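You operate a simulated robot arm through the tools that you are given. There is no shell and no other tool.

You run a simulated robot arm. Do the job below in one go: nothing can be reset, and whatever is moved stays where it is left.

## Task
Stand crate five's tall plant by the height gauge, set the arm to 10, label it blackwood.
Fine: the label from the white rack goes in the tube's slot; then the tube goes back in a cell and the arm back up to 20. Set down upright: broad-leaved tube.

It is judged by the outcome, as a careful person would: the job done as asked, and still so three seconds after it is handed in. It fails if anything else is knocked over, pushed out of place, dropped, spilled or broken.

## Robot
A 7-joint arm with a two-finger parallel gripper, fixed in place. Base frame: the origin is on the floor under the middle of its stand, x ahead of it, y to its left, z up; the work surface is at about z = 0.738. Lengths are in m, angles in degrees, forces in N, time in s.
It reaches about 1.247 m from its shoulder. Its first joint turns from -132.0 to 132.0 degrees. Payload 3.91 kg.
The TCP is the grasp point between the finger pads, 0.03 m short of the fingertips. In the tool frame z runs along the fingers and y along their closing line. The gripper opens to 0.11 m. The fingers are 0.02 m wide and 0.01 m thick; the gripper's body (0.048 by 0.112 m) begins 0.055 m behind the TCP.
Orientation is told as [roll, pitch, yaw] about the base's x, y, z axes, in that order, counted from this pose: with the fingers straight down and closing along the base's y, the tool's x points along the base's -x, its y along +y and its z along -z.

## Interface
- The arm moves only by the tool move_arm. Its argument "steps" is a list of rows, each an object of numbers (a shift or turn left out is 0, a gripper value left out holds the last): "hand": the opening in per cent of the stroke, from 0 (shut) to 100 (fully open); "dx", "dy", "dz": the shift along the base's x, y, z in m; "wx", "wy", "wz": the turn, a rotation vector about the base's x, y, z in degrees. In form: [{"hand": .., "dx": .., "dy": .., "dz": .., "wx": .., "wy": .., "wz": ..}, ...]. A call has 1 to 20 rows; each row shifts and turns the commanded pose from where the row before left it. A row lasts 0.2 s, in which the tool goes at most 0.05 m and 8.6 degrees; a call with a longer step from one row to the next is refused whole, and so is a gripper value outside its range. A pose out of reach is approached as far as the arm can. The call stops where the force on the tool passes 90 N (or 10 N more than at its start, if that is more) or the arm is blocked; 0.2 s more then pass. Each finger travels about 0.108 m/s and halts on what it meets, pressing with about 28 N; the grip force reading is that of the motor and also rises with nothing between the fingers. The clock runs only during rows and for 0.2 s after the last one: add rows that do not move to give the fingers time. It gives the time, the measured TCP pose, the force on the tool (base axes), the opening and the grip force at its end, in the units of the frame above (readings bear some noise), with the torque about the TCP (base axes, N m) and any sound that the robot's microphone picked up.
- Cameras (640 x 400 px; columns grow to the right, rows downward): "scene" is fixed at [0.0513, 0.4972, 1.5074]; the picture's right is [0.51, -0.86, 0.00], its down [-0.74, -0.44, -0.51] and it looks along [0.43, 0.26, -0.86] (base axes); focal length 302 px, centre (320, 200). "wrist" rides on the gripper at [0.072, 0.017, -0.103] in the tool frame; the picture's right is [-0.23, 0.97, 0.00], its down [-0.76, -0.18, -0.62] and it looks along [-0.61, -0.14, 0.78] (tool axes); focal length 222 px, centre (320, 200). There is no depth. A picture from a camera that has moved, and an enlarged one, comes with that camera's place and axes in the base frame and with its lens. The place of the scene camera against the robot may be out by one fixed shift of up to 0.012 m in any direction.
- snapshot(camera): a new picture of that camera. No time passes.
- close_up(camera, box): a new picture of the part [left, top, right, bottom] of that camera's present view, enlarged. No time passes.
- finish_job(): hands the job in; it is judged then, once.

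Places have to be worked out from the pictures, the camera data and where the tool is seen. Open the gripper and draw the arm clear of the work before you hand the job in, unless the task says otherwise.

The tools are called after ">>>" as a command line: name --argument value ..., lists and objects as JSON in quotes. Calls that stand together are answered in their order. move_arm: Moves the arm, as the interface text tells. Its arguments: {"type":"object","properties":{"steps":{"type":"array"}},"required":["steps"]} The other tools are called the same way: snapshot (camera) takes a picture; close_up (camera, box) takes an enlarged picture of a part of a camera's view; finish_job () hands the job in.

At the start:

```text
time_s: 0.0
tcp_pos: [0.3082, 0.5915, 1.2212]
tcp_rot: [0.0, 0.0, 0.0]
contact_force: [-0.4, 0.1, -0.5]
torque: [0.01, 0.0, -0.02]
grip_width: 0.1101
grasp_force: 0.1
```

scene: 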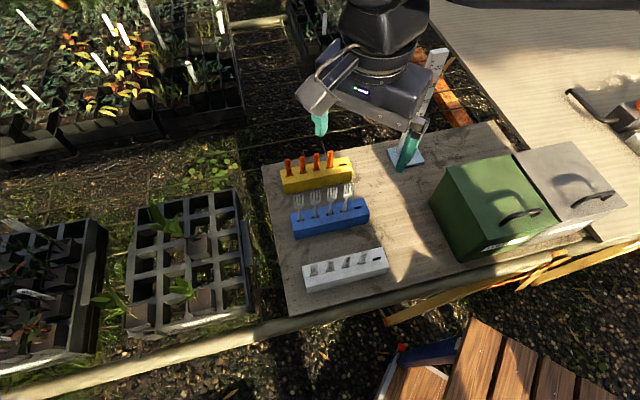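
wrist: 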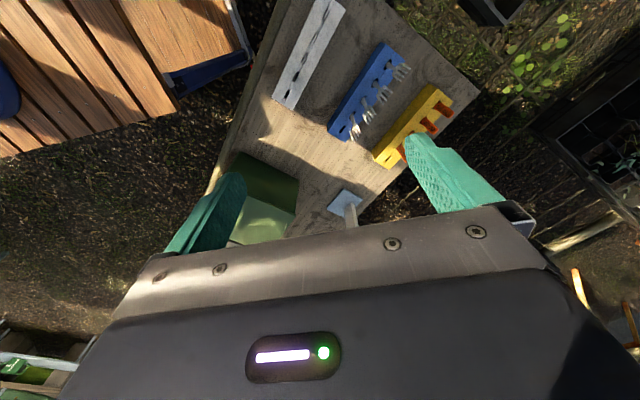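

I'll start by looking closely at the scene: the crates, the label racks, and the height gauge.

>>> close_up --camera "scene" --box '[0, 160, 280, 380]'

>>> close_up --camera "scene" --box '[250, 130, 420, 300]'

>>> close_up --camera "scene" --box '[370, 20, 490, 190]'

>>> close_up --camera "scene" --box '[420, 130, 640, 290]'

>>> close_up --camera "wrist" --box '[200, 0, 520, 230]'

```text
1.82 times, centred on (140, 270) of scene
camera zoom: at [0.0513, 0.4972, 1.5074], right [0.51, -0.86, 0.0], down [-0.74, -0.44, -0.51], along [0.43, 0.26, -0.86], focal length 549 px, centre (647, 73)
```

zoom: 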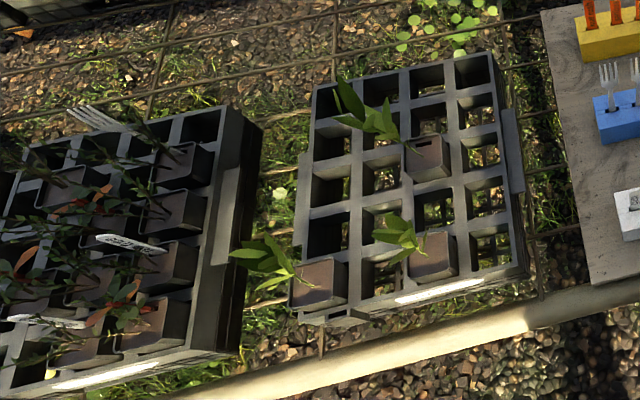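

```text
2.35 times, centred on (335, 215) of scene
camera zoom: at [0.0513, 0.4972, 1.5074], right [0.51, -0.86, 0.0], down [-0.74, -0.44, -0.51], along [0.43, 0.26, -0.86], focal length 710 px, centre (285, 165)
```

zoom: 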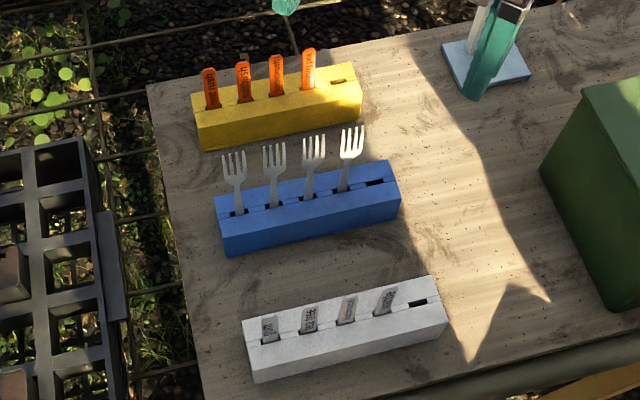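

```text
2.35 times, centred on (430, 105) of scene
camera zoom: at [0.0513, 0.4972, 1.5074], right [0.51, -0.86, 0.0], down [-0.74, -0.44, -0.51], along [0.43, 0.26, -0.86], focal length 710 px, centre (61, 424)
```

zoom: 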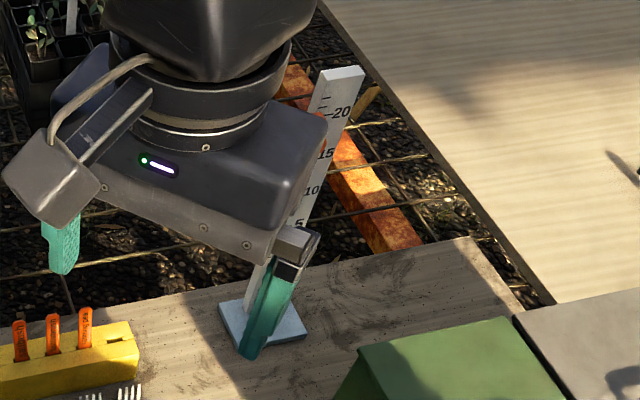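

```text
2.50 times, centred on (530, 210) of scene
camera zoom: at [0.0513, 0.4972, 1.5074], right [0.51, -0.86, 0.0], down [-0.74, -0.44, -0.51], along [0.43, 0.26, -0.86], focal length 755 px, centre (-205, 175)
```

zoom: 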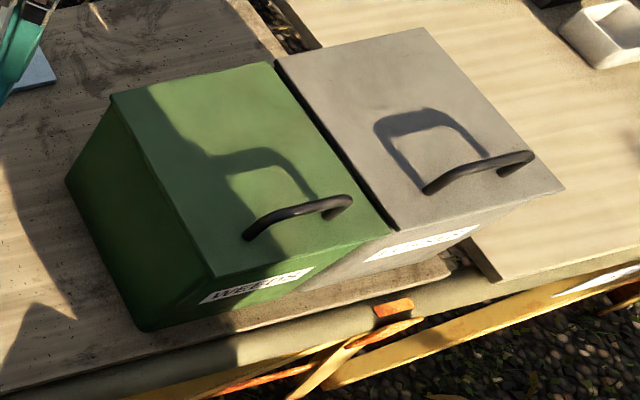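

```text
1.74 times, centred on (360, 115) of wrist
camera zoom: at [0.2352, 0.6087, 1.3256], right [0.23, 0.97, 0.0], down [0.76, -0.18, 0.62], along [0.61, -0.14, -0.78], focal length 386 px, centre (250, 348)
```

zoom: 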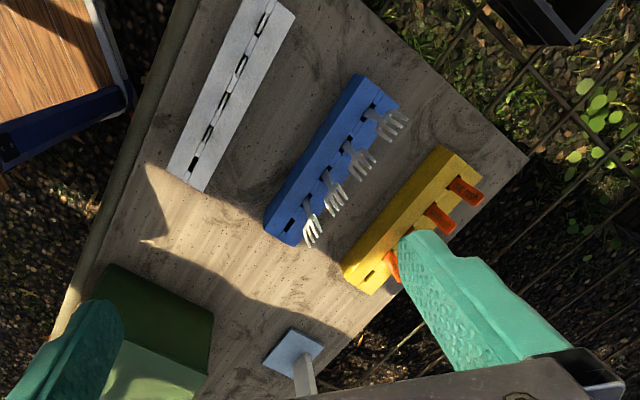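

Next I'll enlarge the crate labels, the plants, and the label texts.

>>> close_up --camera "scene" --box '[120, 280, 260, 360]'

>>> close_up --camera "scene" --box '[0, 320, 120, 390]'

>>> close_up --camera "scene" --box '[295, 245, 395, 300]'

>>> close_up --camera "scene" --box '[270, 140, 360, 200]'

>>> close_up --camera "scene" --box '[120, 180, 260, 330]'

>>> close_up --camera "scene" --box '[0, 0, 260, 180]'

>>> close_up --camera "wrist" --box '[260, 160, 420, 260]'

```text
4.57 times, centred on (190, 320) of scene
camera zoom: at [0.0513, 0.4972, 1.5074], right [0.51, -0.86, 0.0], down [-0.74, -0.44, -0.51], along [0.43, 0.26, -0.86], focal length 1380 px, centre (914, -349)
```

zoom: 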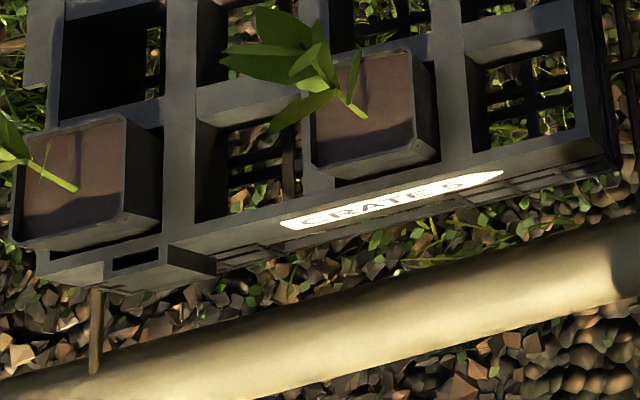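

```text
5.33 times, centred on (60, 355) of scene
camera zoom: at [0.0513, 0.4972, 1.5074], right [0.51, -0.86, 0.0], down [-0.74, -0.44, -0.51], along [0.43, 0.26, -0.86], focal length 1610 px, centre (1707, -627)
```

zoom: 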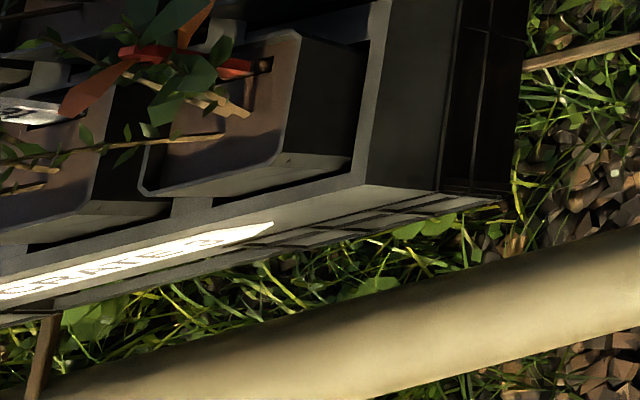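

```text
6.40 times, centred on (345, 272) of scene
camera zoom: at [0.0513, 0.4972, 1.5074], right [0.51, -0.86, 0.0], down [-0.74, -0.44, -0.51], along [0.43, 0.26, -0.86], focal length 1932 px, centre (160, -264)
```

zoom: 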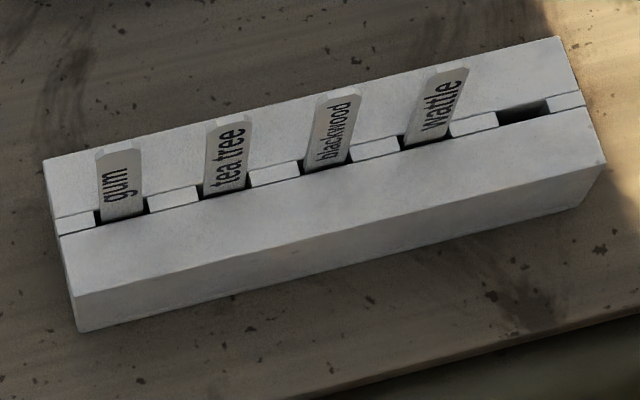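

```text
6.67 times, centred on (315, 170) of scene
camera zoom: at [0.0513, 0.4972, 1.5074], right [0.51, -0.86, 0.0], down [-0.74, -0.44, -0.51], along [0.43, 0.26, -0.86], focal length 2012 px, centre (353, 400)
```

zoom: 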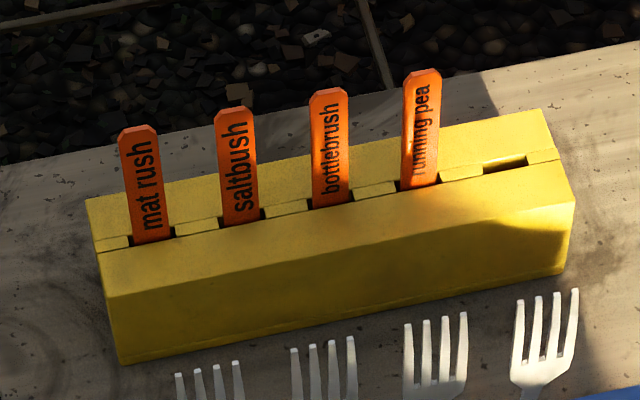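

```text
2.67 times, centred on (190, 255) of scene
camera zoom: at [0.0513, 0.4972, 1.5074], right [0.51, -0.86, 0.0], down [-0.74, -0.44, -0.51], along [0.43, 0.26, -0.86], focal length 805 px, centre (667, 53)
```

zoom: 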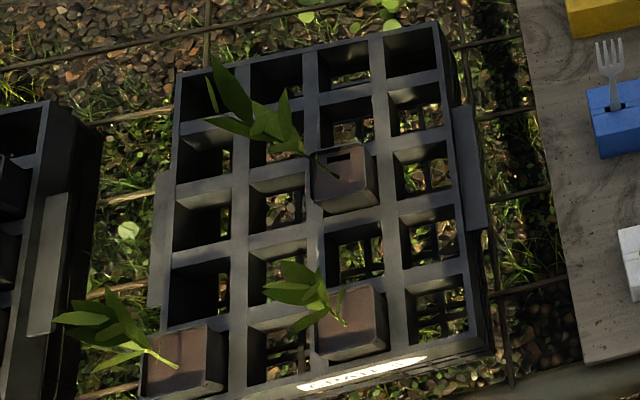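

```text
2.22 times, centred on (130, 90) of scene
camera zoom: at [0.0513, 0.4972, 1.5074], right [0.51, -0.86, 0.0], down [-0.74, -0.44, -0.51], along [0.43, 0.26, -0.86], focal length 671 px, centre (742, 444)
```

zoom: 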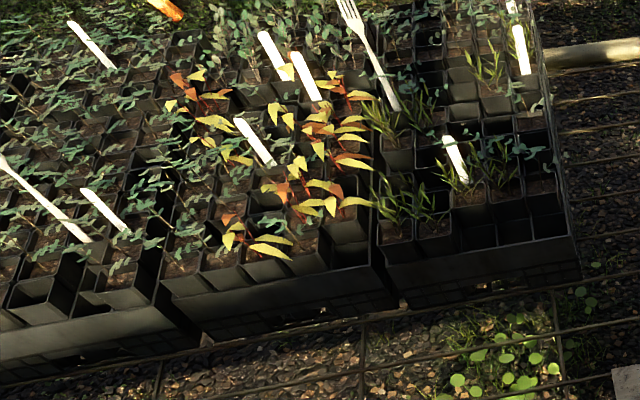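

```text
4.00 times, centred on (340, 210) of wrist
camera zoom: at [0.2352, 0.6087, 1.3256], right [0.23, 0.97, 0.0], down [0.76, -0.18, 0.62], along [0.61, -0.14, -0.78], focal length 888 px, centre (240, 160)
```

zoom: 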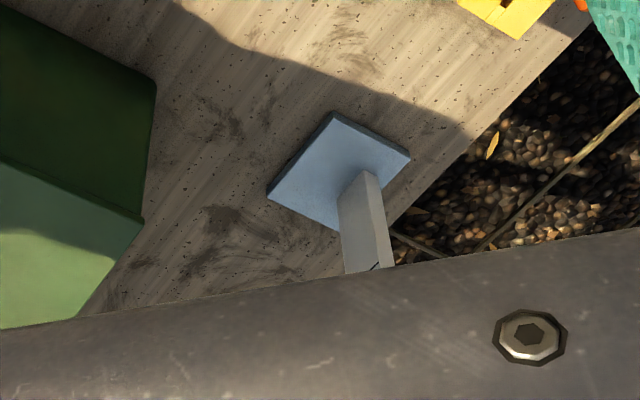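

Crate 5 is the sparsely filled one with three broad-leaved tubes, and the white rack holds gum, tea tree, blackwood and wattle. I'll move the hand toward crate 5 and turn it 90°, which gives the wrist camera a view of the plants and clears the scene camera's view of the gauge.

>>> move_arm --steps '[{"hand": 100, "dx": -0.0246, "dy": 0.0026, "dz": -0.0067, "wz": 8.18}, {"dx": -0.0246, "dy": 0.0026, "dz": -0.0067, "wz": 8.18}, {"dx": -0.0246, "dy": 0.0026, "dz": -0.0067, "wz": 8.18}, {"dx": -0.0246, "dy": 0.0026, "dz": -0.0067, "wz": 8.18}, {"dx": -0.0246, "dy": 0.0026, "dz": -0.0067, "wz": 8.18}, {"dx": -0.0246, "dy": 0.0026, "dz": -0.0067, "wz": 8.18}, {"dx": -0.0246, "dy": 0.0026, "dz": -0.0067, "wz": 8.18}, {"dx": -0.0246, "dy": 0.0026, "dz": -0.0067, "wz": 8.18}, {"dx": -0.0246, "dy": 0.0026, "dz": -0.0067, "wz": 8.18}, {"dx": -0.0246, "dy": 0.0026, "dz": -0.0067, "wz": 8.18}, {"dx": -0.0246, "dy": 0.0026, "dz": -0.0067, "wz": 8.2}]'

>>> snapshot --camera "wrist"

>>> snapshot --camera "scene"

```text
time_s: 2.4
tcp_pos: [0.038, 0.6196, 1.1492]
tcp_rot: [0.0, 0.0, 90.2]
contact_force: [0.8, -0.5, 0.5]
torque: [-0.01, -0.01, 0.0]
grip_width: 0.1103
grasp_force: 0.0
```

```text
taken
camera wrist: at [0.0209, 0.5475, 1.2523], right [-0.97, 0.22, 0.0], down [0.18, 0.76, 0.62], along [0.14, 0.61, -0.78], focal length 222 px, centre (320, 200)
```

wrist: 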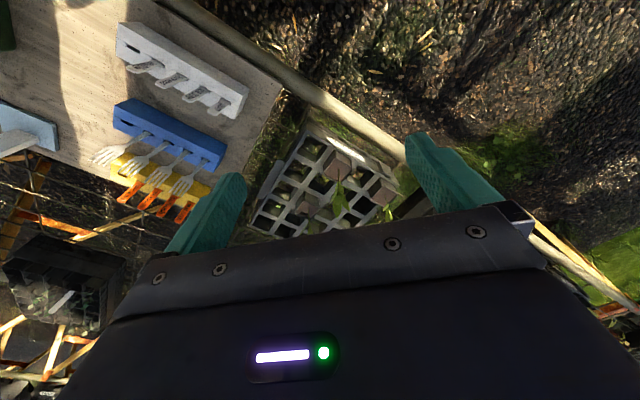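

```text
taken
```

scene: 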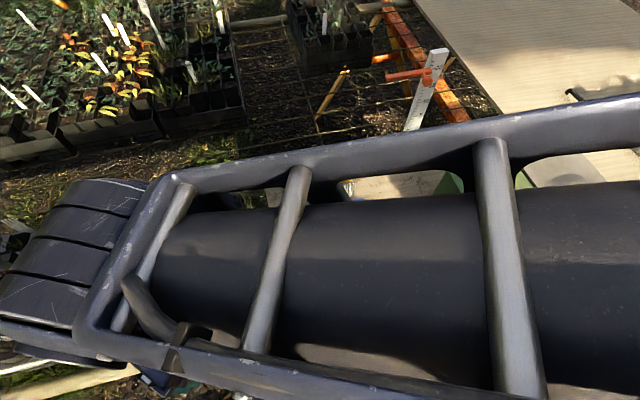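

The gauge's orange sliding arm is now visible near the top of the post. I'll zoom into it and into the wrist view of crate 5.

>>> close_up --camera "scene" --box '[360, 30, 480, 140]'

>>> close_up --camera "wrist" --box '[240, 110, 420, 240]'

>>> close_up --camera "wrist" --box '[80, 0, 260, 230]'

>>> close_up --camera "wrist" --box '[0, 60, 120, 220]'

```text
3.64 times, centred on (420, 85) of scene
camera zoom: at [0.0513, 0.4972, 1.5074], right [0.51, -0.86, 0.0], down [-0.74, -0.44, -0.51], along [0.43, 0.26, -0.86], focal length 1098 px, centre (-44, 618)
```

zoom: 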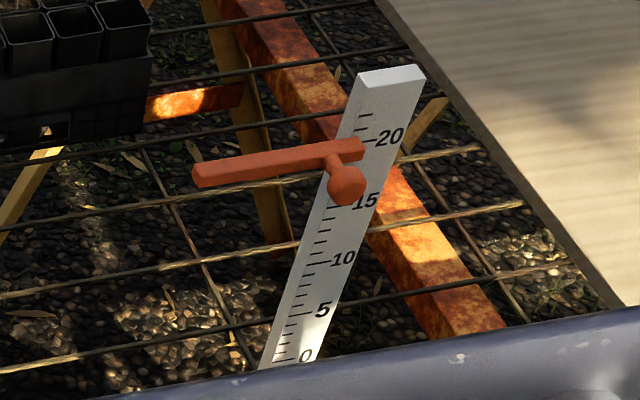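

```text
3.08 times, centred on (330, 175) of wrist
camera zoom: at [0.0209, 0.5475, 1.2523], right [-0.97, 0.22, 0.0], down [0.18, 0.76, 0.62], along [0.14, 0.61, -0.78], focal length 684 px, centre (289, 277)
```

zoom: 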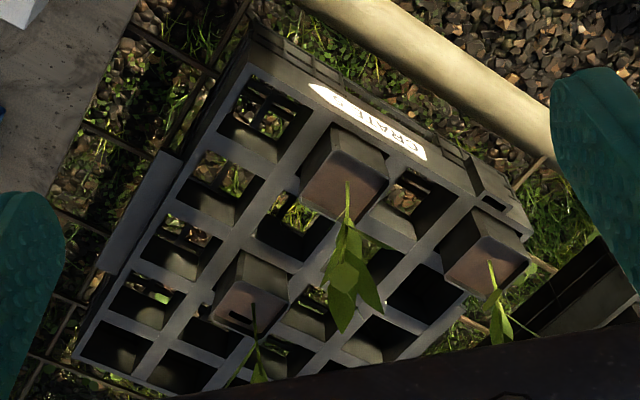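

```text
1.74 times, centred on (170, 115) of wrist
camera zoom: at [0.0209, 0.5475, 1.2523], right [-0.97, 0.22, 0.0], down [0.18, 0.76, 0.62], along [0.14, 0.61, -0.78], focal length 386 px, centre (581, 348)
```

zoom: 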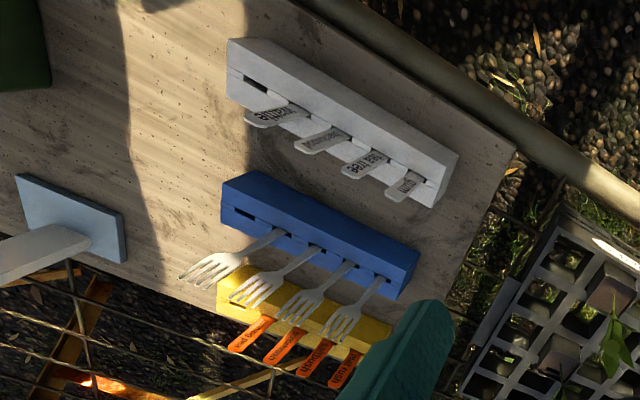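

```text
2.50 times, centred on (60, 140) of wrist
camera zoom: at [0.0209, 0.5475, 1.2523], right [-0.97, 0.22, 0.0], down [0.18, 0.76, 0.62], along [0.14, 0.61, -0.78], focal length 555 px, centre (970, 350)
```

zoom: 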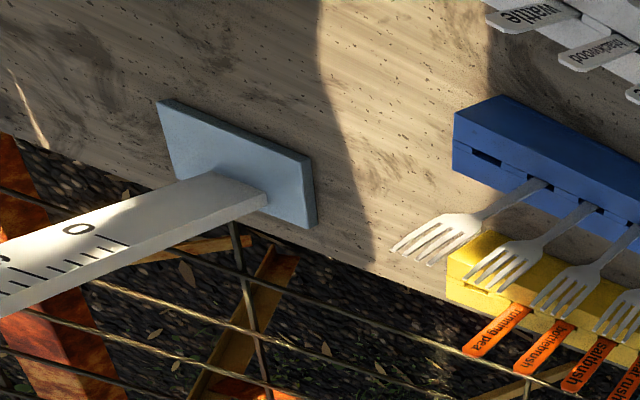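

The orange arm has a knob on its front and sits near the top of the scale; crate 5 holds three tubes. I'll move the wrist camera closer to the crate for a second viewpoint.

>>> move_arm --steps '[{"hand": 100, "dx": 0.004, "dy": 0.027, "dz": -0.033}, {"dx": 0.004, "dy": 0.027, "dz": -0.033}, {"dx": 0.004, "dy": 0.027, "dz": -0.033}]'

>>> snapshot --camera "wrist"

>>> close_up --camera "wrist" --box '[230, 90, 430, 240]'

>>> snapshot --camera "scene"

```text
time_s: 3.2
tcp_pos: [0.0485, 0.7036, 1.0508]
tcp_rot: [0.0, -0.2, 90.1]
contact_force: [0.3, 0.0, 1.2]
torque: [0.02, -0.01, 0.01]
grip_width: 0.1101
grasp_force: 0.1
```

```text
taken
camera wrist: at [0.0317, 0.63, 1.1538], right [-0.97, 0.23, 0.0], down [0.18, 0.76, 0.62], along [0.14, 0.61, -0.78], focal length 222 px, centre (320, 200)
```

wrist: 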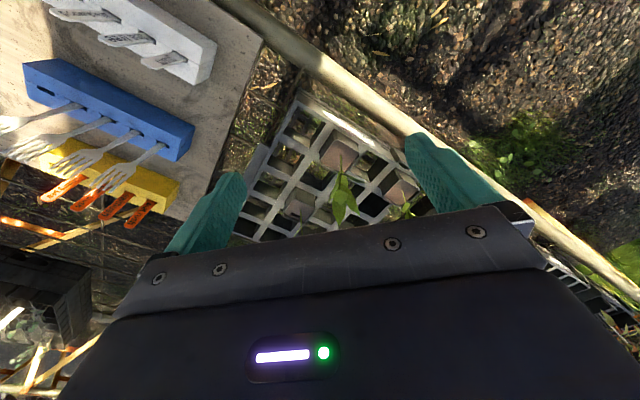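

```text
2.67 times, centred on (330, 165) of wrist
camera zoom: at [0.0317, 0.63, 1.1538], right [-0.97, 0.23, 0.0], down [0.18, 0.76, 0.62], along [0.14, 0.61, -0.78], focal length 592 px, centre (293, 293)
```

zoom: 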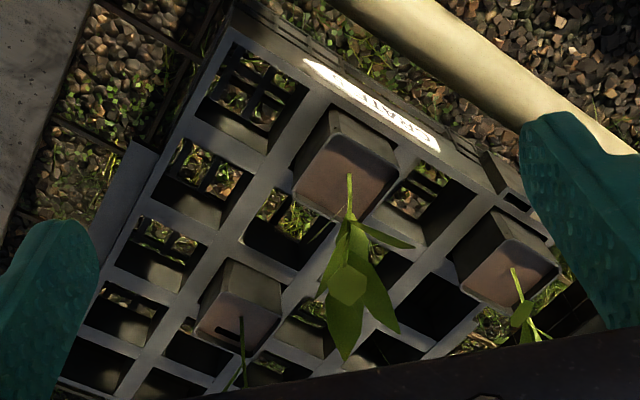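

```text
taken
```

scene: 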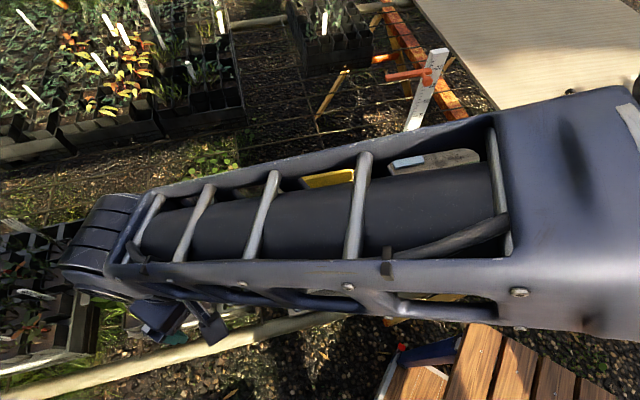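

Only the upper tube (nearest the crate's middle) visibly has a slot. I'll tilt the hand outward and shift sideways to get a lower side view and compare plant heights.

>>> move_arm --steps '[{"hand": 100, "dx": 0.025, "dy": -0.025, "dz": -0.0125, "wx": 6.25}, {"dx": 0.025, "dy": -0.025, "dz": -0.0125, "wx": 6.25}, {"dx": 0.025, "dy": -0.025, "dz": -0.0125, "wx": 6.25}, {"dx": 0.025, "dy": -0.025, "dz": -0.0125, "wx": 6.25}]'

>>> snapshot --camera "wrist"

>>> snapshot --camera "scene"

```text
time_s: 4.2
tcp_pos: [0.1481, 0.601, 1.0001]
tcp_rot: [0.0, -25.0, 90.1]
contact_force: [0.1, -0.3, -0.8]
torque: [-0.01, 0.0, 0.03]
grip_width: 0.11
grasp_force: 0.0
```

```text
taken
camera wrist: at [0.1317, 0.4916, 1.0629], right [-0.97, 0.2, 0.1], down [0.18, 0.43, 0.89], along [0.14, 0.88, -0.45], focal length 222 px, centre (320, 200)
```

wrist: 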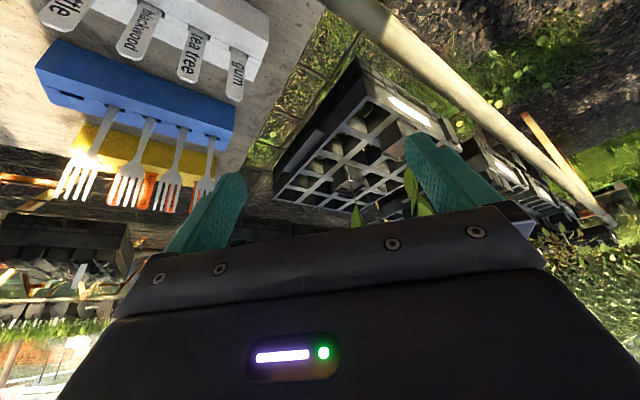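

```text
taken
```

scene: 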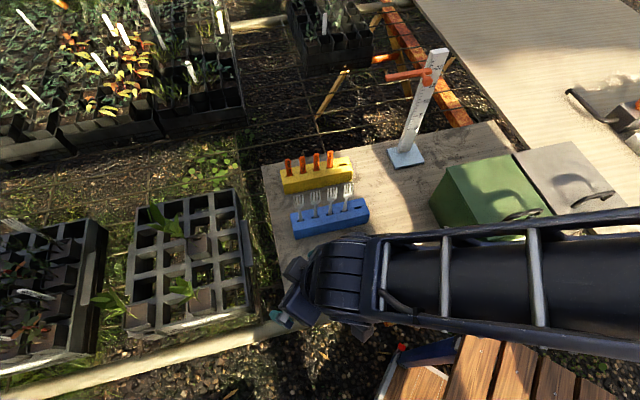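

This pose leaves the gauge and crate 5 unobstructed in the scene view. I'll enlarge the gauge, the crate, the blackwood label and the tilted wrist view.

>>> close_up --camera "scene" --box '[370, 40, 470, 180]'

>>> close_up --camera "scene" --box '[80, 180, 260, 340]'

>>> close_up --camera "wrist" --box '[250, 50, 450, 240]'

>>> close_up --camera "wrist" --box '[20, 0, 280, 140]'

```text
2.86 times, centred on (420, 110) of scene
camera zoom: at [0.0513, 0.4972, 1.5074], right [0.51, -0.86, 0.0], down [-0.74, -0.44, -0.51], along [0.43, 0.26, -0.86], focal length 862 px, centre (34, 457)
```

zoom: 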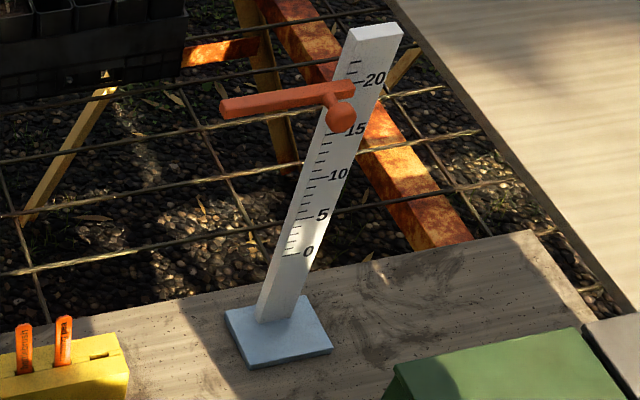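

```text
2.50 times, centred on (170, 260) of scene
camera zoom: at [0.0513, 0.4972, 1.5074], right [0.51, -0.86, 0.0], down [-0.74, -0.44, -0.51], along [0.43, 0.26, -0.86], focal length 755 px, centre (695, 50)
```

zoom: 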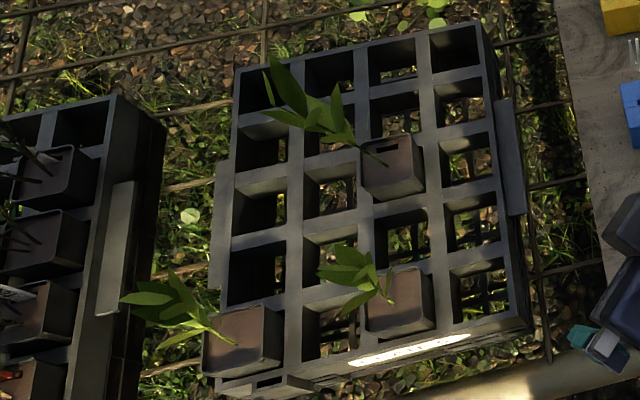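

```text
2.11 times, centred on (350, 145) of wrist
camera zoom: at [0.1317, 0.4916, 1.0629], right [-0.97, 0.2, 0.1], down [0.18, 0.43, 0.89], along [0.14, 0.88, -0.45], focal length 468 px, centre (257, 316)
```

zoom: 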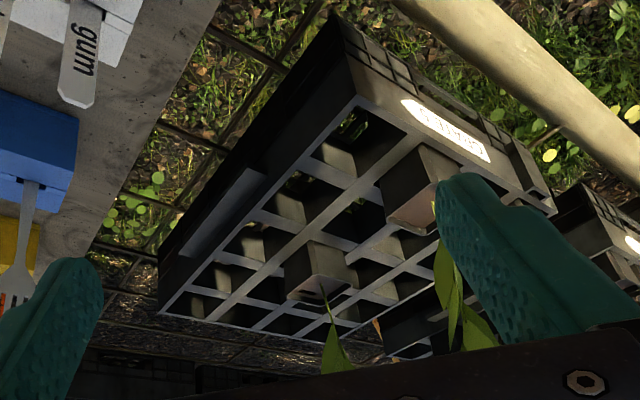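

```text
2.46 times, centred on (150, 70) of wrist
camera zoom: at [0.1317, 0.4916, 1.0629], right [-0.97, 0.2, 0.1], down [0.18, 0.43, 0.89], along [0.14, 0.88, -0.45], focal length 547 px, centre (738, 520)
```

zoom: 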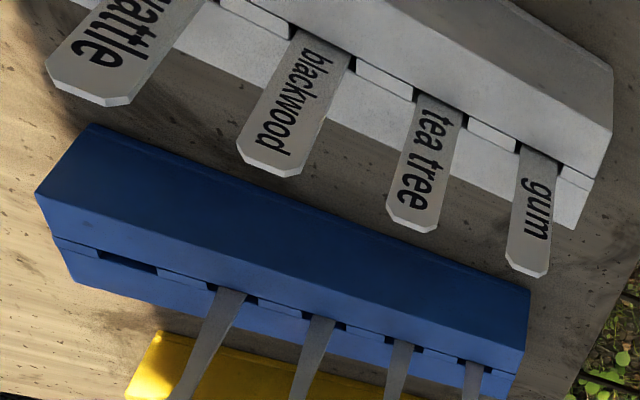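

Triangulating the wrist views puts crate 5's rim at z≈0.805 and the slotted tube's top near (0.132, 0.888, 0.845), with the crate turned about 45°. I'll tilt further to get a near-horizontal view of the plant heights.

>>> move_arm --steps '[{"hand": 100, "dx": -0.005, "dz": 0.025, "wx": 8.3}, {"dx": -0.005, "dz": 0.025, "wx": 8.3}, {"dx": -0.005, "dz": 0.025, "wx": 8.3}, {}]'

>>> snapshot --camera "wrist"

>>> close_up --camera "wrist" --box '[220, 0, 460, 210]'

```text
time_s: 5.2
tcp_pos: [0.1344, 0.6001, 1.0753]
tcp_rot: [0.1, -50.0, 90.1]
contact_force: [-0.9, 0.5, 0.0]
torque: [-0.03, -0.06, -0.07]
grip_width: 0.1099
grasp_force: 0.1
```

```text
taken
camera wrist: at [0.1172, 0.4741, 1.0854], right [-0.97, 0.14, 0.17], down [0.18, 0.01, 0.98], along [0.14, 0.99, -0.04], focal length 222 px, centre (320, 200)
```

wrist: 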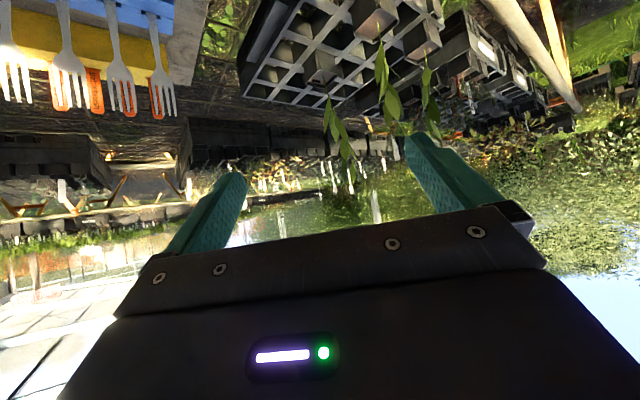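

```text
1.90 times, centred on (340, 105) of wrist
camera zoom: at [0.1172, 0.4741, 1.0854], right [-0.97, 0.14, 0.17], down [0.18, 0.01, 0.98], along [0.14, 0.99, -0.04], focal length 423 px, centre (282, 381)
```

zoom: 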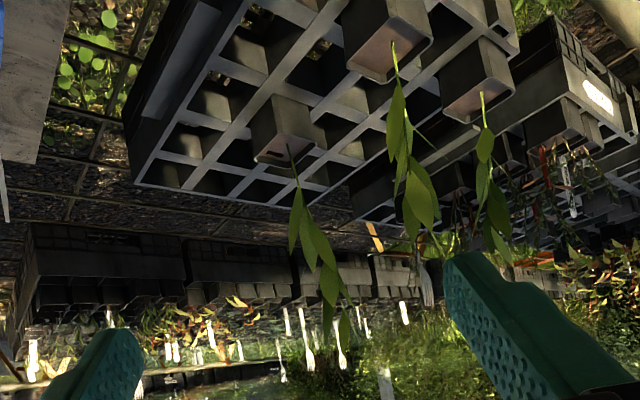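

In the side view, the slotted tube's plant reaches about 20 cm above its rim (tip z≈1.045) against about 15 cm for the other two, so it is the tall one. I'll turn the hand to point across the crate (yaw ≈134.5°, tilt ≈55°), hover short of the tube, and refine its position.

>>> move_arm --steps '[{"hand": 100, "dx": 0.0143, "dy": 0.0233, "dz": -0.0125, "wz": 7.42}, {"dx": 0.0143, "dy": 0.0233, "dz": -0.0125, "wz": 7.42}, {"dx": 0.0143, "dy": 0.0233, "dz": -0.0125, "wz": 7.42}, {"dx": 0.0143, "dy": 0.0233, "dz": -0.0125, "wz": 7.42}, {"dx": 0.0143, "dy": 0.0233, "dz": -0.0125, "wz": 7.42}, {"dx": 0.0143, "dy": 0.0233, "dz": -0.0125, "wz": 7.4}, {"wx": 3.57, "wy": 3.5}, {}]'

>>> snapshot --camera "wrist"

>>> close_up --camera "wrist" --box '[220, 0, 440, 210]'

>>> snapshot --camera "scene"

```text
time_s: 7.0
tcp_pos: [0.22, 0.7423, 1.0006]
tcp_rot: [0.1, -54.9, 134.5]
contact_force: [-1.0, -0.1, -0.5]
torque: [0.03, -0.03, -0.03]
grip_width: 0.1103
grasp_force: 0.2
```

```text
taken
camera wrist: at [0.2961, 0.6401, 1.0002], right [-0.79, -0.59, 0.19], down [0.18, 0.07, 0.98], along [-0.59, 0.8, 0.05], focal length 222 px, centre (320, 200)
```

wrist: 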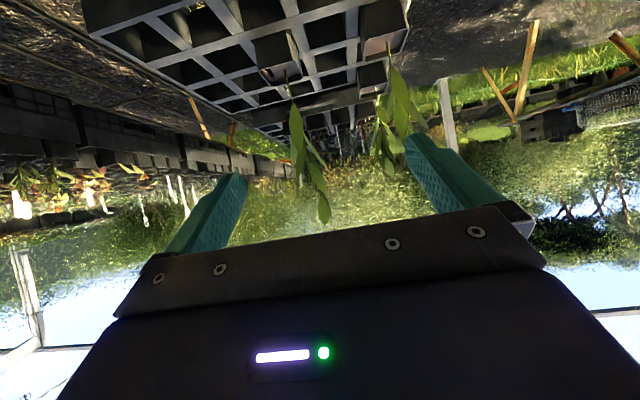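

```text
1.90 times, centred on (330, 105) of wrist
camera zoom: at [0.2961, 0.6401, 1.0002], right [-0.79, -0.59, 0.19], down [0.18, 0.07, 0.98], along [-0.59, 0.8, 0.05], focal length 423 px, centre (301, 381)
```

zoom: 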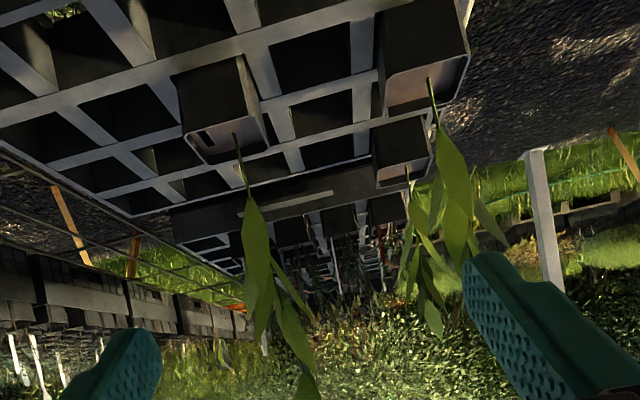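

```text
taken
```

scene: 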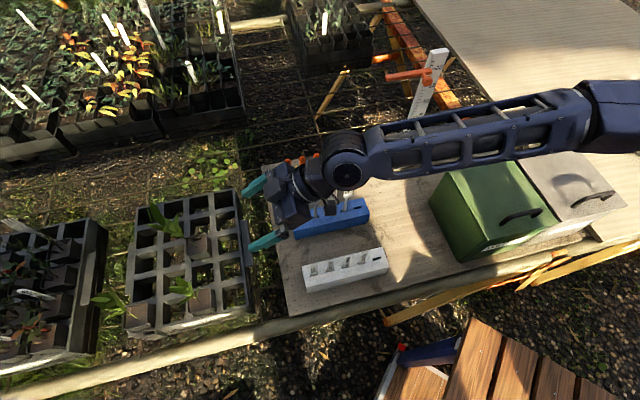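

The pose is well reached and the slot shows on the far-table (+v) side of the tube's top. I'll enlarge the tube to locate its rim corners precisely.

>>> close_up --camera "wrist" --box '[240, 15, 336, 105]'

>>> close_up --camera "scene" --box '[150, 190, 240, 290]'

>>> close_up --camera "scene" --box '[375, 35, 465, 105]'

```text
4.44 times, centred on (288, 60) of wrist
camera zoom: at [0.2961, 0.6401, 1.0002], right [-0.79, -0.59, 0.19], down [0.18, 0.07, 0.98], along [-0.59, 0.8, 0.05], focal length 987 px, centre (462, 822)
```

zoom: 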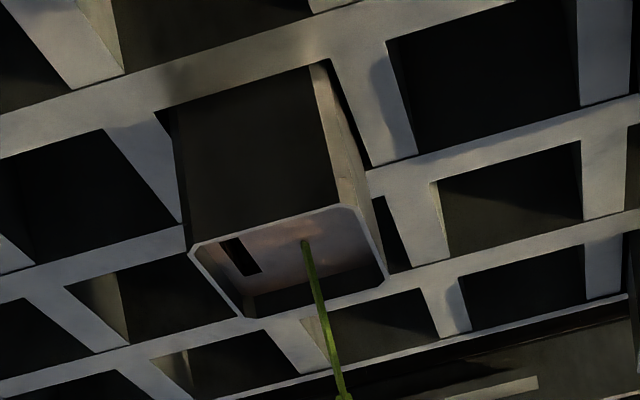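

```text
4.00 times, centred on (195, 240) of scene
camera zoom: at [0.0513, 0.4972, 1.5074], right [0.51, -0.86, 0.0], down [-0.74, -0.44, -0.51], along [0.43, 0.26, -0.86], focal length 1207 px, centre (820, 40)
```

zoom: 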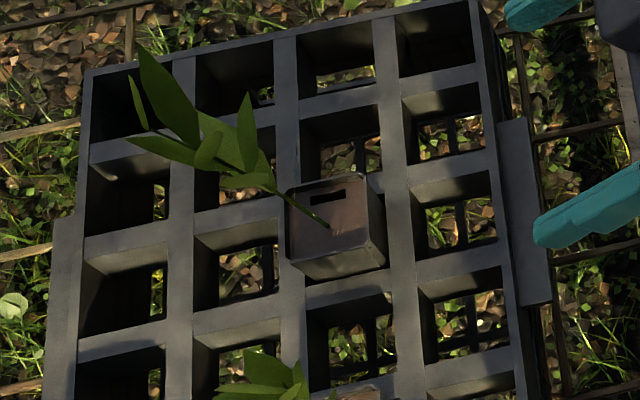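

```text
5.71 times, centred on (420, 70) of scene
camera zoom: at [0.0513, 0.4972, 1.5074], right [0.51, -0.86, 0.0], down [-0.74, -0.44, -0.51], along [0.43, 0.26, -0.86], focal length 1725 px, centre (-251, 943)
```

zoom: 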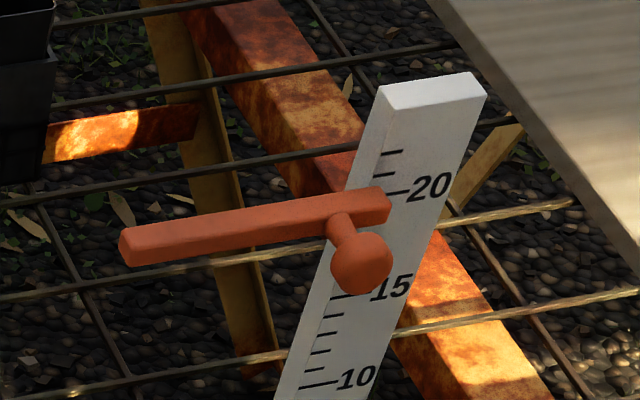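

The tube is about 45 mm square with its centre near (0.136, 0.889), rim z≈0.845 and yaw≈45°. The gauge arm's bar and knob sit at the 20 mark. I'll move to a pre-grasp 12 cm back along the finger direction and check alignment.

>>> move_arm --steps '[{"hand": 100, "dx": -0.0051, "dy": 0.0256, "dz": -0.0325, "wz": 0.5}, {"dx": -0.0051, "dy": 0.0256, "dz": -0.0325}, {"dx": -0.005, "dy": 0.0255, "dz": -0.0326}, {}]'

>>> snapshot --camera "wrist"

>>> close_up --camera "wrist" --box '[220, 40, 440, 210]'

>>> close_up --camera "scene" --box '[140, 160, 300, 300]'

```text
time_s: 8.0
tcp_pos: [0.2036, 0.8168, 0.9027]
tcp_rot: [0.0, -54.9, 135.1]
contact_force: [-0.5, 0.1, -0.1]
torque: [-0.05, 0.02, -0.03]
grip_width: 0.1102
grasp_force: 0.1
```

```text
taken
camera wrist: at [0.2823, 0.7164, 0.9025], right [-0.78, -0.6, 0.19], down [0.18, 0.07, 0.98], along [-0.6, 0.8, 0.05], focal length 222 px, centre (320, 200)
```

wrist: 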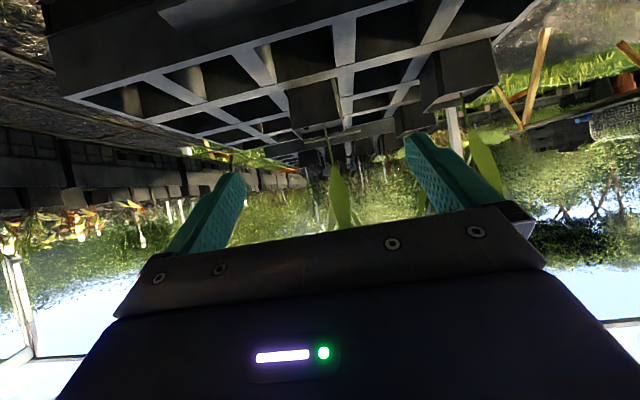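

```text
2.35 times, centred on (330, 125) of wrist
camera zoom: at [0.2823, 0.7164, 0.9025], right [-0.78, -0.6, 0.19], down [0.18, 0.07, 0.98], along [-0.6, 0.8, 0.05], focal length 523 px, centre (296, 376)
```

zoom: 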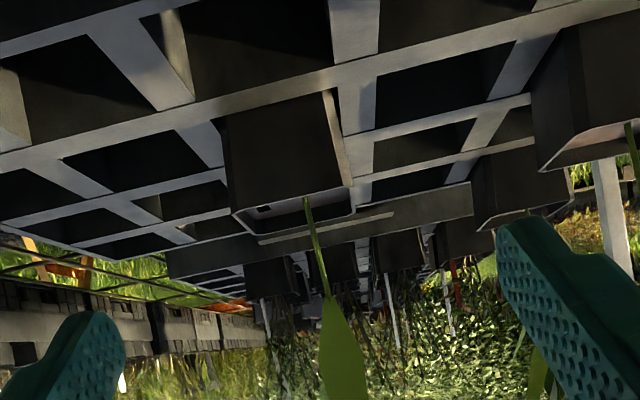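

```text
2.86 times, centred on (220, 230) of scene
camera zoom: at [0.0513, 0.4972, 1.5074], right [0.51, -0.86, 0.0], down [-0.74, -0.44, -0.51], along [0.43, 0.26, -0.86], focal length 862 px, centre (606, 114)
```

zoom: 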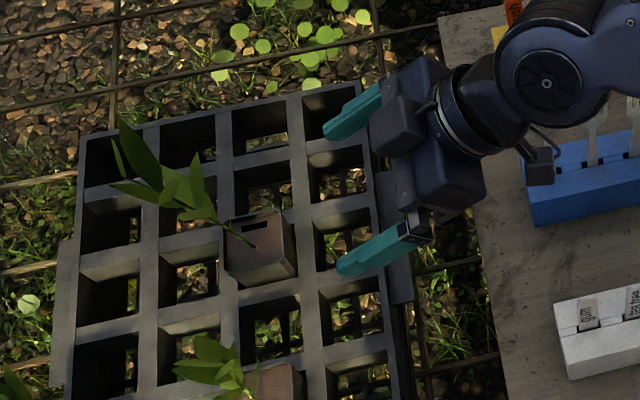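

The tube's near-face corners agree with my estimate; I only need a +3 mm sideways correction. I'll advance along the finger axis so the open fingers straddle the tube.

>>> move_arm --steps '[{"hand": 100, "dx": -0.0169, "dy": 0.018, "dz": -0.0172}, {"dx": -0.0169, "dy": 0.018, "dz": -0.0172}, {"dx": -0.0169, "dy": 0.0181, "dz": -0.0172}, {"dx": -0.0169, "dy": 0.0181, "dz": -0.0171}, {}]'

>>> snapshot --camera "wrist"

>>> close_up --camera "scene" --box '[140, 180, 280, 290]'

```text
time_s: 9.2
tcp_pos: [0.1374, 0.8893, 0.8317]
tcp_rot: [0.0, -54.9, 135.0]
contact_force: [0.0, -0.3, 0.5]
torque: [-0.02, -0.01, -0.02]
grip_width: 0.1101
grasp_force: 0.0
```

```text
taken
camera wrist: at [0.2149, 0.7887, 0.8328], right [-0.78, -0.6, 0.19], down [0.18, 0.07, 0.98], along [-0.6, 0.8, 0.05], focal length 222 px, centre (320, 200)
```

wrist: 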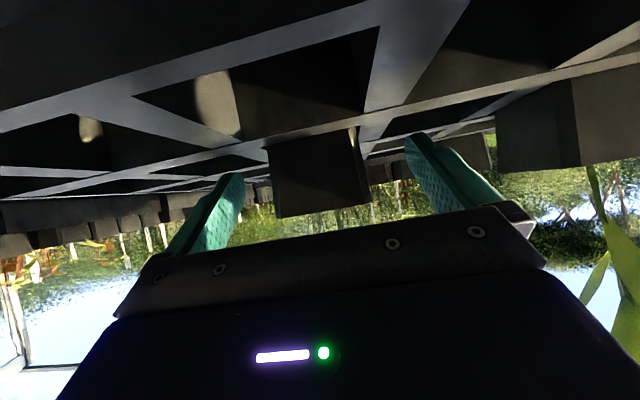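

```text
3.64 times, centred on (210, 235) of scene
camera zoom: at [0.0513, 0.4972, 1.5074], right [0.51, -0.86, 0.0], down [-0.74, -0.44, -0.51], along [0.43, 0.26, -0.86], focal length 1098 px, centre (720, 73)
```

zoom: 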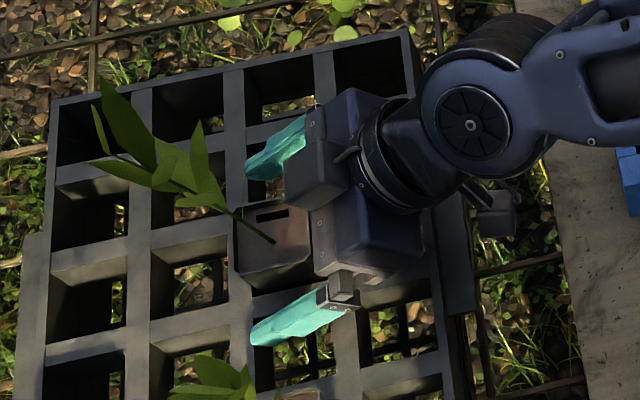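

The fingers straddle the tube with no contact. I'll first narrow the opening to just wider than the tube to check centring.

>>> move_arm --steps '[{"hand": 50}, {"hand": 50}, {"hand": 50}]'

>>> close_up --camera "wrist" --box '[220, 100, 420, 240]'

>>> close_up --camera "scene" --box '[180, 210, 260, 280]'

```text
time_s: 10.0
tcp_pos: [0.1388, 0.8894, 0.8323]
tcp_rot: [-0.1, -54.9, 135.1]
contact_force: [-2.9, -1.5, -0.2]
torque: [-0.07, 0.37, 0.08]
grip_width: 0.0806
grasp_force: 28.5
```

```text
2.86 times, centred on (320, 170) of wrist
camera zoom: at [0.2149, 0.7884, 0.833], right [-0.78, -0.6, 0.19], down [0.18, 0.07, 0.98], along [-0.6, 0.8, 0.05], focal length 635 px, centre (320, 286)
```

zoom: 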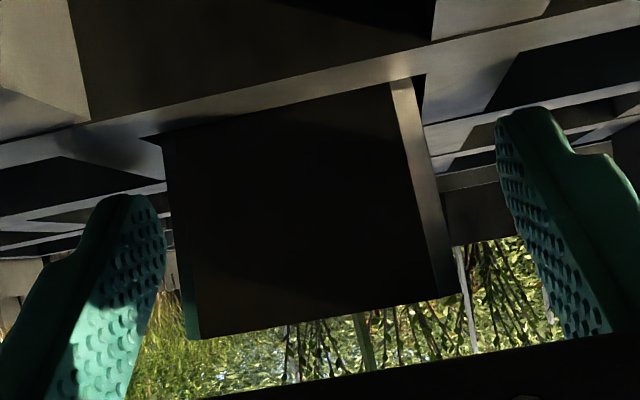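

```text
5.71 times, centred on (220, 245) of scene
camera zoom: at [0.0513, 0.4972, 1.5074], right [0.51, -0.86, 0.0], down [-0.74, -0.44, -0.51], along [0.43, 0.26, -0.86], focal length 1725 px, centre (891, -57)
```

zoom: 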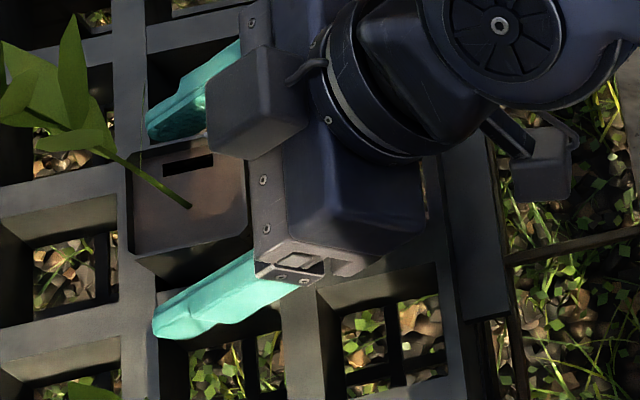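

The opening stopped at 0.081 although the tube is centred between the fingers with about 17 mm either side. The low fingertip corners must have met the crate's cell walls from the neighbouring cells. I'll reopen and back off about 1.1 cm along the finger axis, so the tips clear the crate rim.

>>> move_arm --steps '[{"hand": 100}, {"hand": 100}, {"hand": 100, "dx": 0.0056, "dy": -0.0064, "dz": 0.0068}, {}]'

>>> close_up --camera "scene" --box '[140, 180, 280, 290]'

```text
time_s: 11.0
tcp_pos: [0.1446, 0.8814, 0.8404]
tcp_rot: [-0.1, -55.0, 135.1]
contact_force: [-0.6, -1.0, -0.9]
torque: [-0.03, 0.05, 0.01]
grip_width: 0.1097
grasp_force: 0.0
```

```text
3.64 times, centred on (210, 235) of scene
camera zoom: at [0.0513, 0.4972, 1.5074], right [0.51, -0.86, 0.0], down [-0.74, -0.44, -0.51], along [0.43, 0.26, -0.86], focal length 1098 px, centre (720, 73)
```

zoom: 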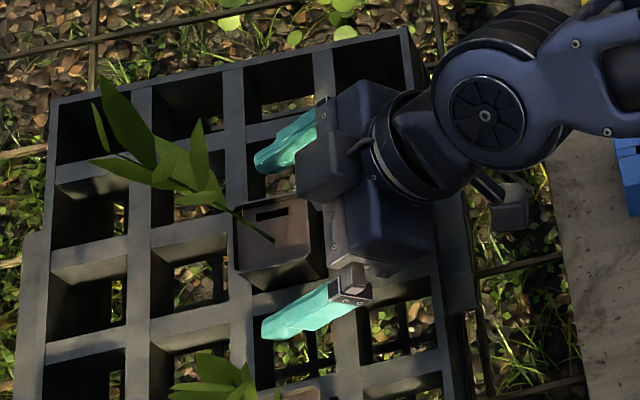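

The crate hasn't moved, and the TCP is now about 1.1 cm short of the tube's centre with the tips about 9 mm above the rim. Closing to 50% again as a check.

>>> move_arm --steps '[{"hand": 50}, {"hand": 50}, {"hand": 50}]'

>>> close_up --camera "wrist" --box '[220, 100, 420, 240]'

```text
time_s: 11.8
tcp_pos: [0.1431, 0.8833, 0.8402]
tcp_rot: [0.0, -54.9, 135.2]
contact_force: [0.4, 0.1, -0.9]
torque: [-0.01, 0.03, -0.02]
grip_width: 0.0551
grasp_force: 0.1
```

```text
2.86 times, centred on (320, 170) of wrist
camera zoom: at [0.2211, 0.7816, 0.8402], right [-0.78, -0.6, 0.19], down [0.18, 0.07, 0.98], along [-0.6, 0.8, 0.05], focal length 635 px, centre (320, 286)
```

zoom: 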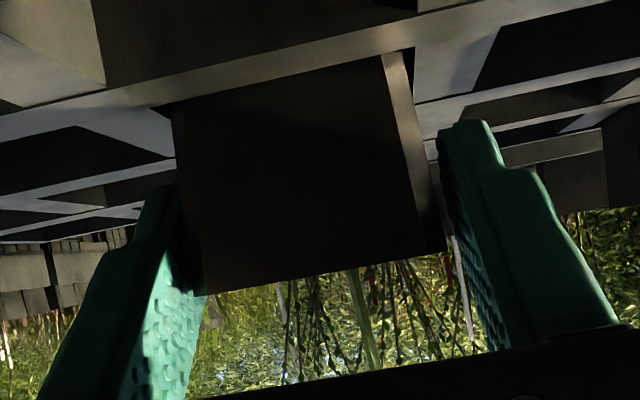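

The opening reached 0.055 freely and the tube is centred. Now I'll close onto it.

>>> move_arm --steps '[{"hand": 38}, {"hand": 20}, {"hand": 0}, {"hand": 0}, {"hand": 0}]'

>>> close_up --camera "scene" --box '[140, 180, 280, 290]'

>>> close_up --camera "wrist" --box '[220, 100, 420, 240]'

```text
time_s: 13.0
tcp_pos: [0.1438, 0.8816, 0.8414]
tcp_rot: [0.0, -54.9, 135.1]
contact_force: [-1.5, -0.2, 0.0]
torque: [-0.07, 0.02, 0.01]
grip_width: 0.0493
grasp_force: 28.6
```

```text
3.64 times, centred on (210, 235) of scene
camera zoom: at [0.0513, 0.4972, 1.5074], right [0.51, -0.86, 0.0], down [-0.74, -0.44, -0.51], along [0.43, 0.26, -0.86], focal length 1098 px, centre (720, 73)
```

zoom: 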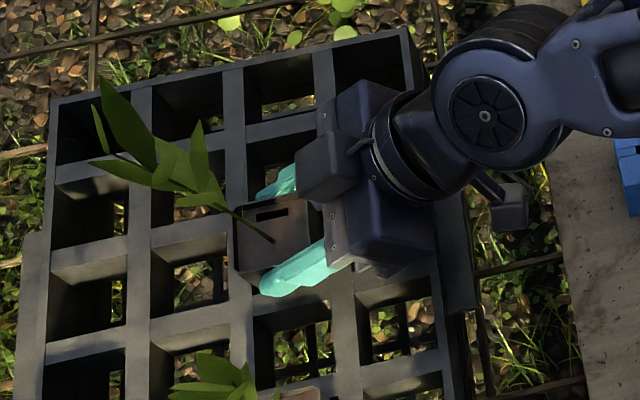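

```text
2.86 times, centred on (320, 170) of wrist
camera zoom: at [0.2211, 0.7816, 0.8402], right [-0.78, -0.6, 0.19], down [0.18, 0.07, 0.98], along [-0.6, 0.8, 0.05], focal length 635 px, centre (320, 286)
```

zoom: 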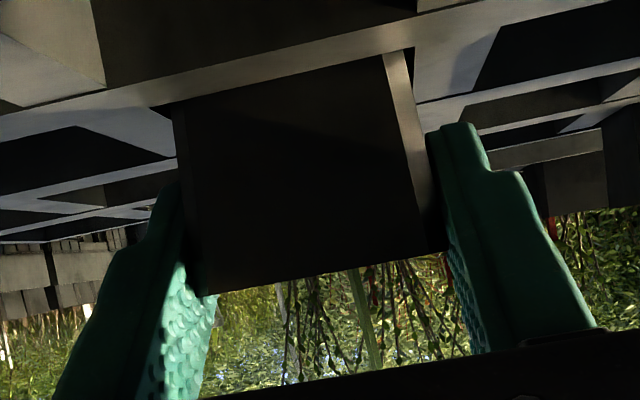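

Gripped at 0.049 m with about 28 N. I'll lift 3 cm slowly and check that the tube comes up straight.

>>> move_arm --steps '[{"hand": 0, "dz": 0.01}, {"dz": 0.01}, {"dz": 0.01}, {}]'

>>> close_up --camera "scene" --box '[140, 180, 280, 290]'

>>> close_up --camera "wrist" --box '[220, 60, 420, 240]'

```text
time_s: 14.0
tcp_pos: [0.1433, 0.8832, 0.8707]
tcp_rot: [0.0, -55.0, 135.2]
contact_force: [-0.3, 0.1, -1.6]
torque: [-0.02, -0.01, 0.01]
grip_width: 0.0496
grasp_force: 28.0
```

```text
3.64 times, centred on (210, 235) of scene
camera zoom: at [0.0513, 0.4972, 1.5074], right [0.51, -0.86, 0.0], down [-0.74, -0.44, -0.51], along [0.43, 0.26, -0.86], focal length 1098 px, centre (720, 73)
```

zoom: 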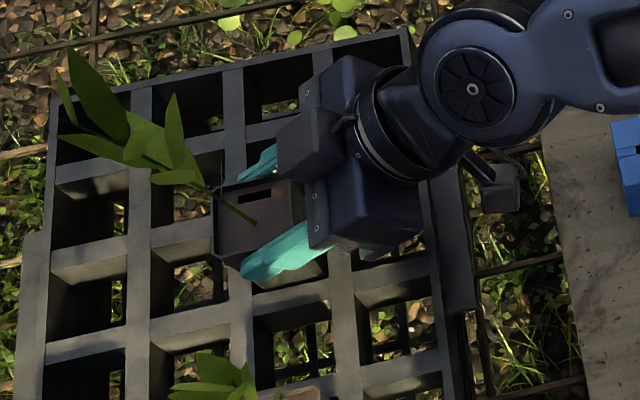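

```text
2.22 times, centred on (320, 150) of wrist
camera zoom: at [0.2205, 0.7823, 0.8703], right [-0.78, -0.6, 0.19], down [0.18, 0.08, 0.98], along [-0.6, 0.8, 0.05], focal length 494 px, centre (320, 311)
```

zoom: 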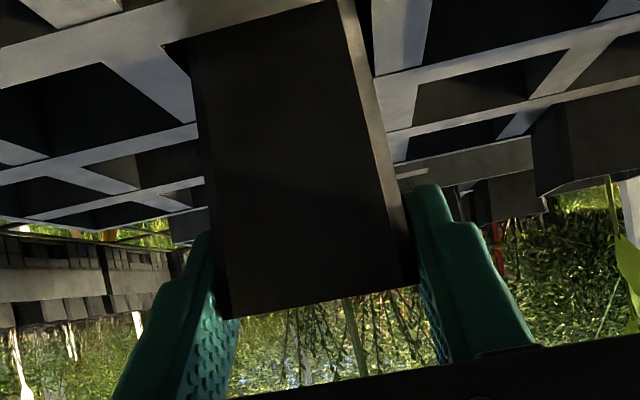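

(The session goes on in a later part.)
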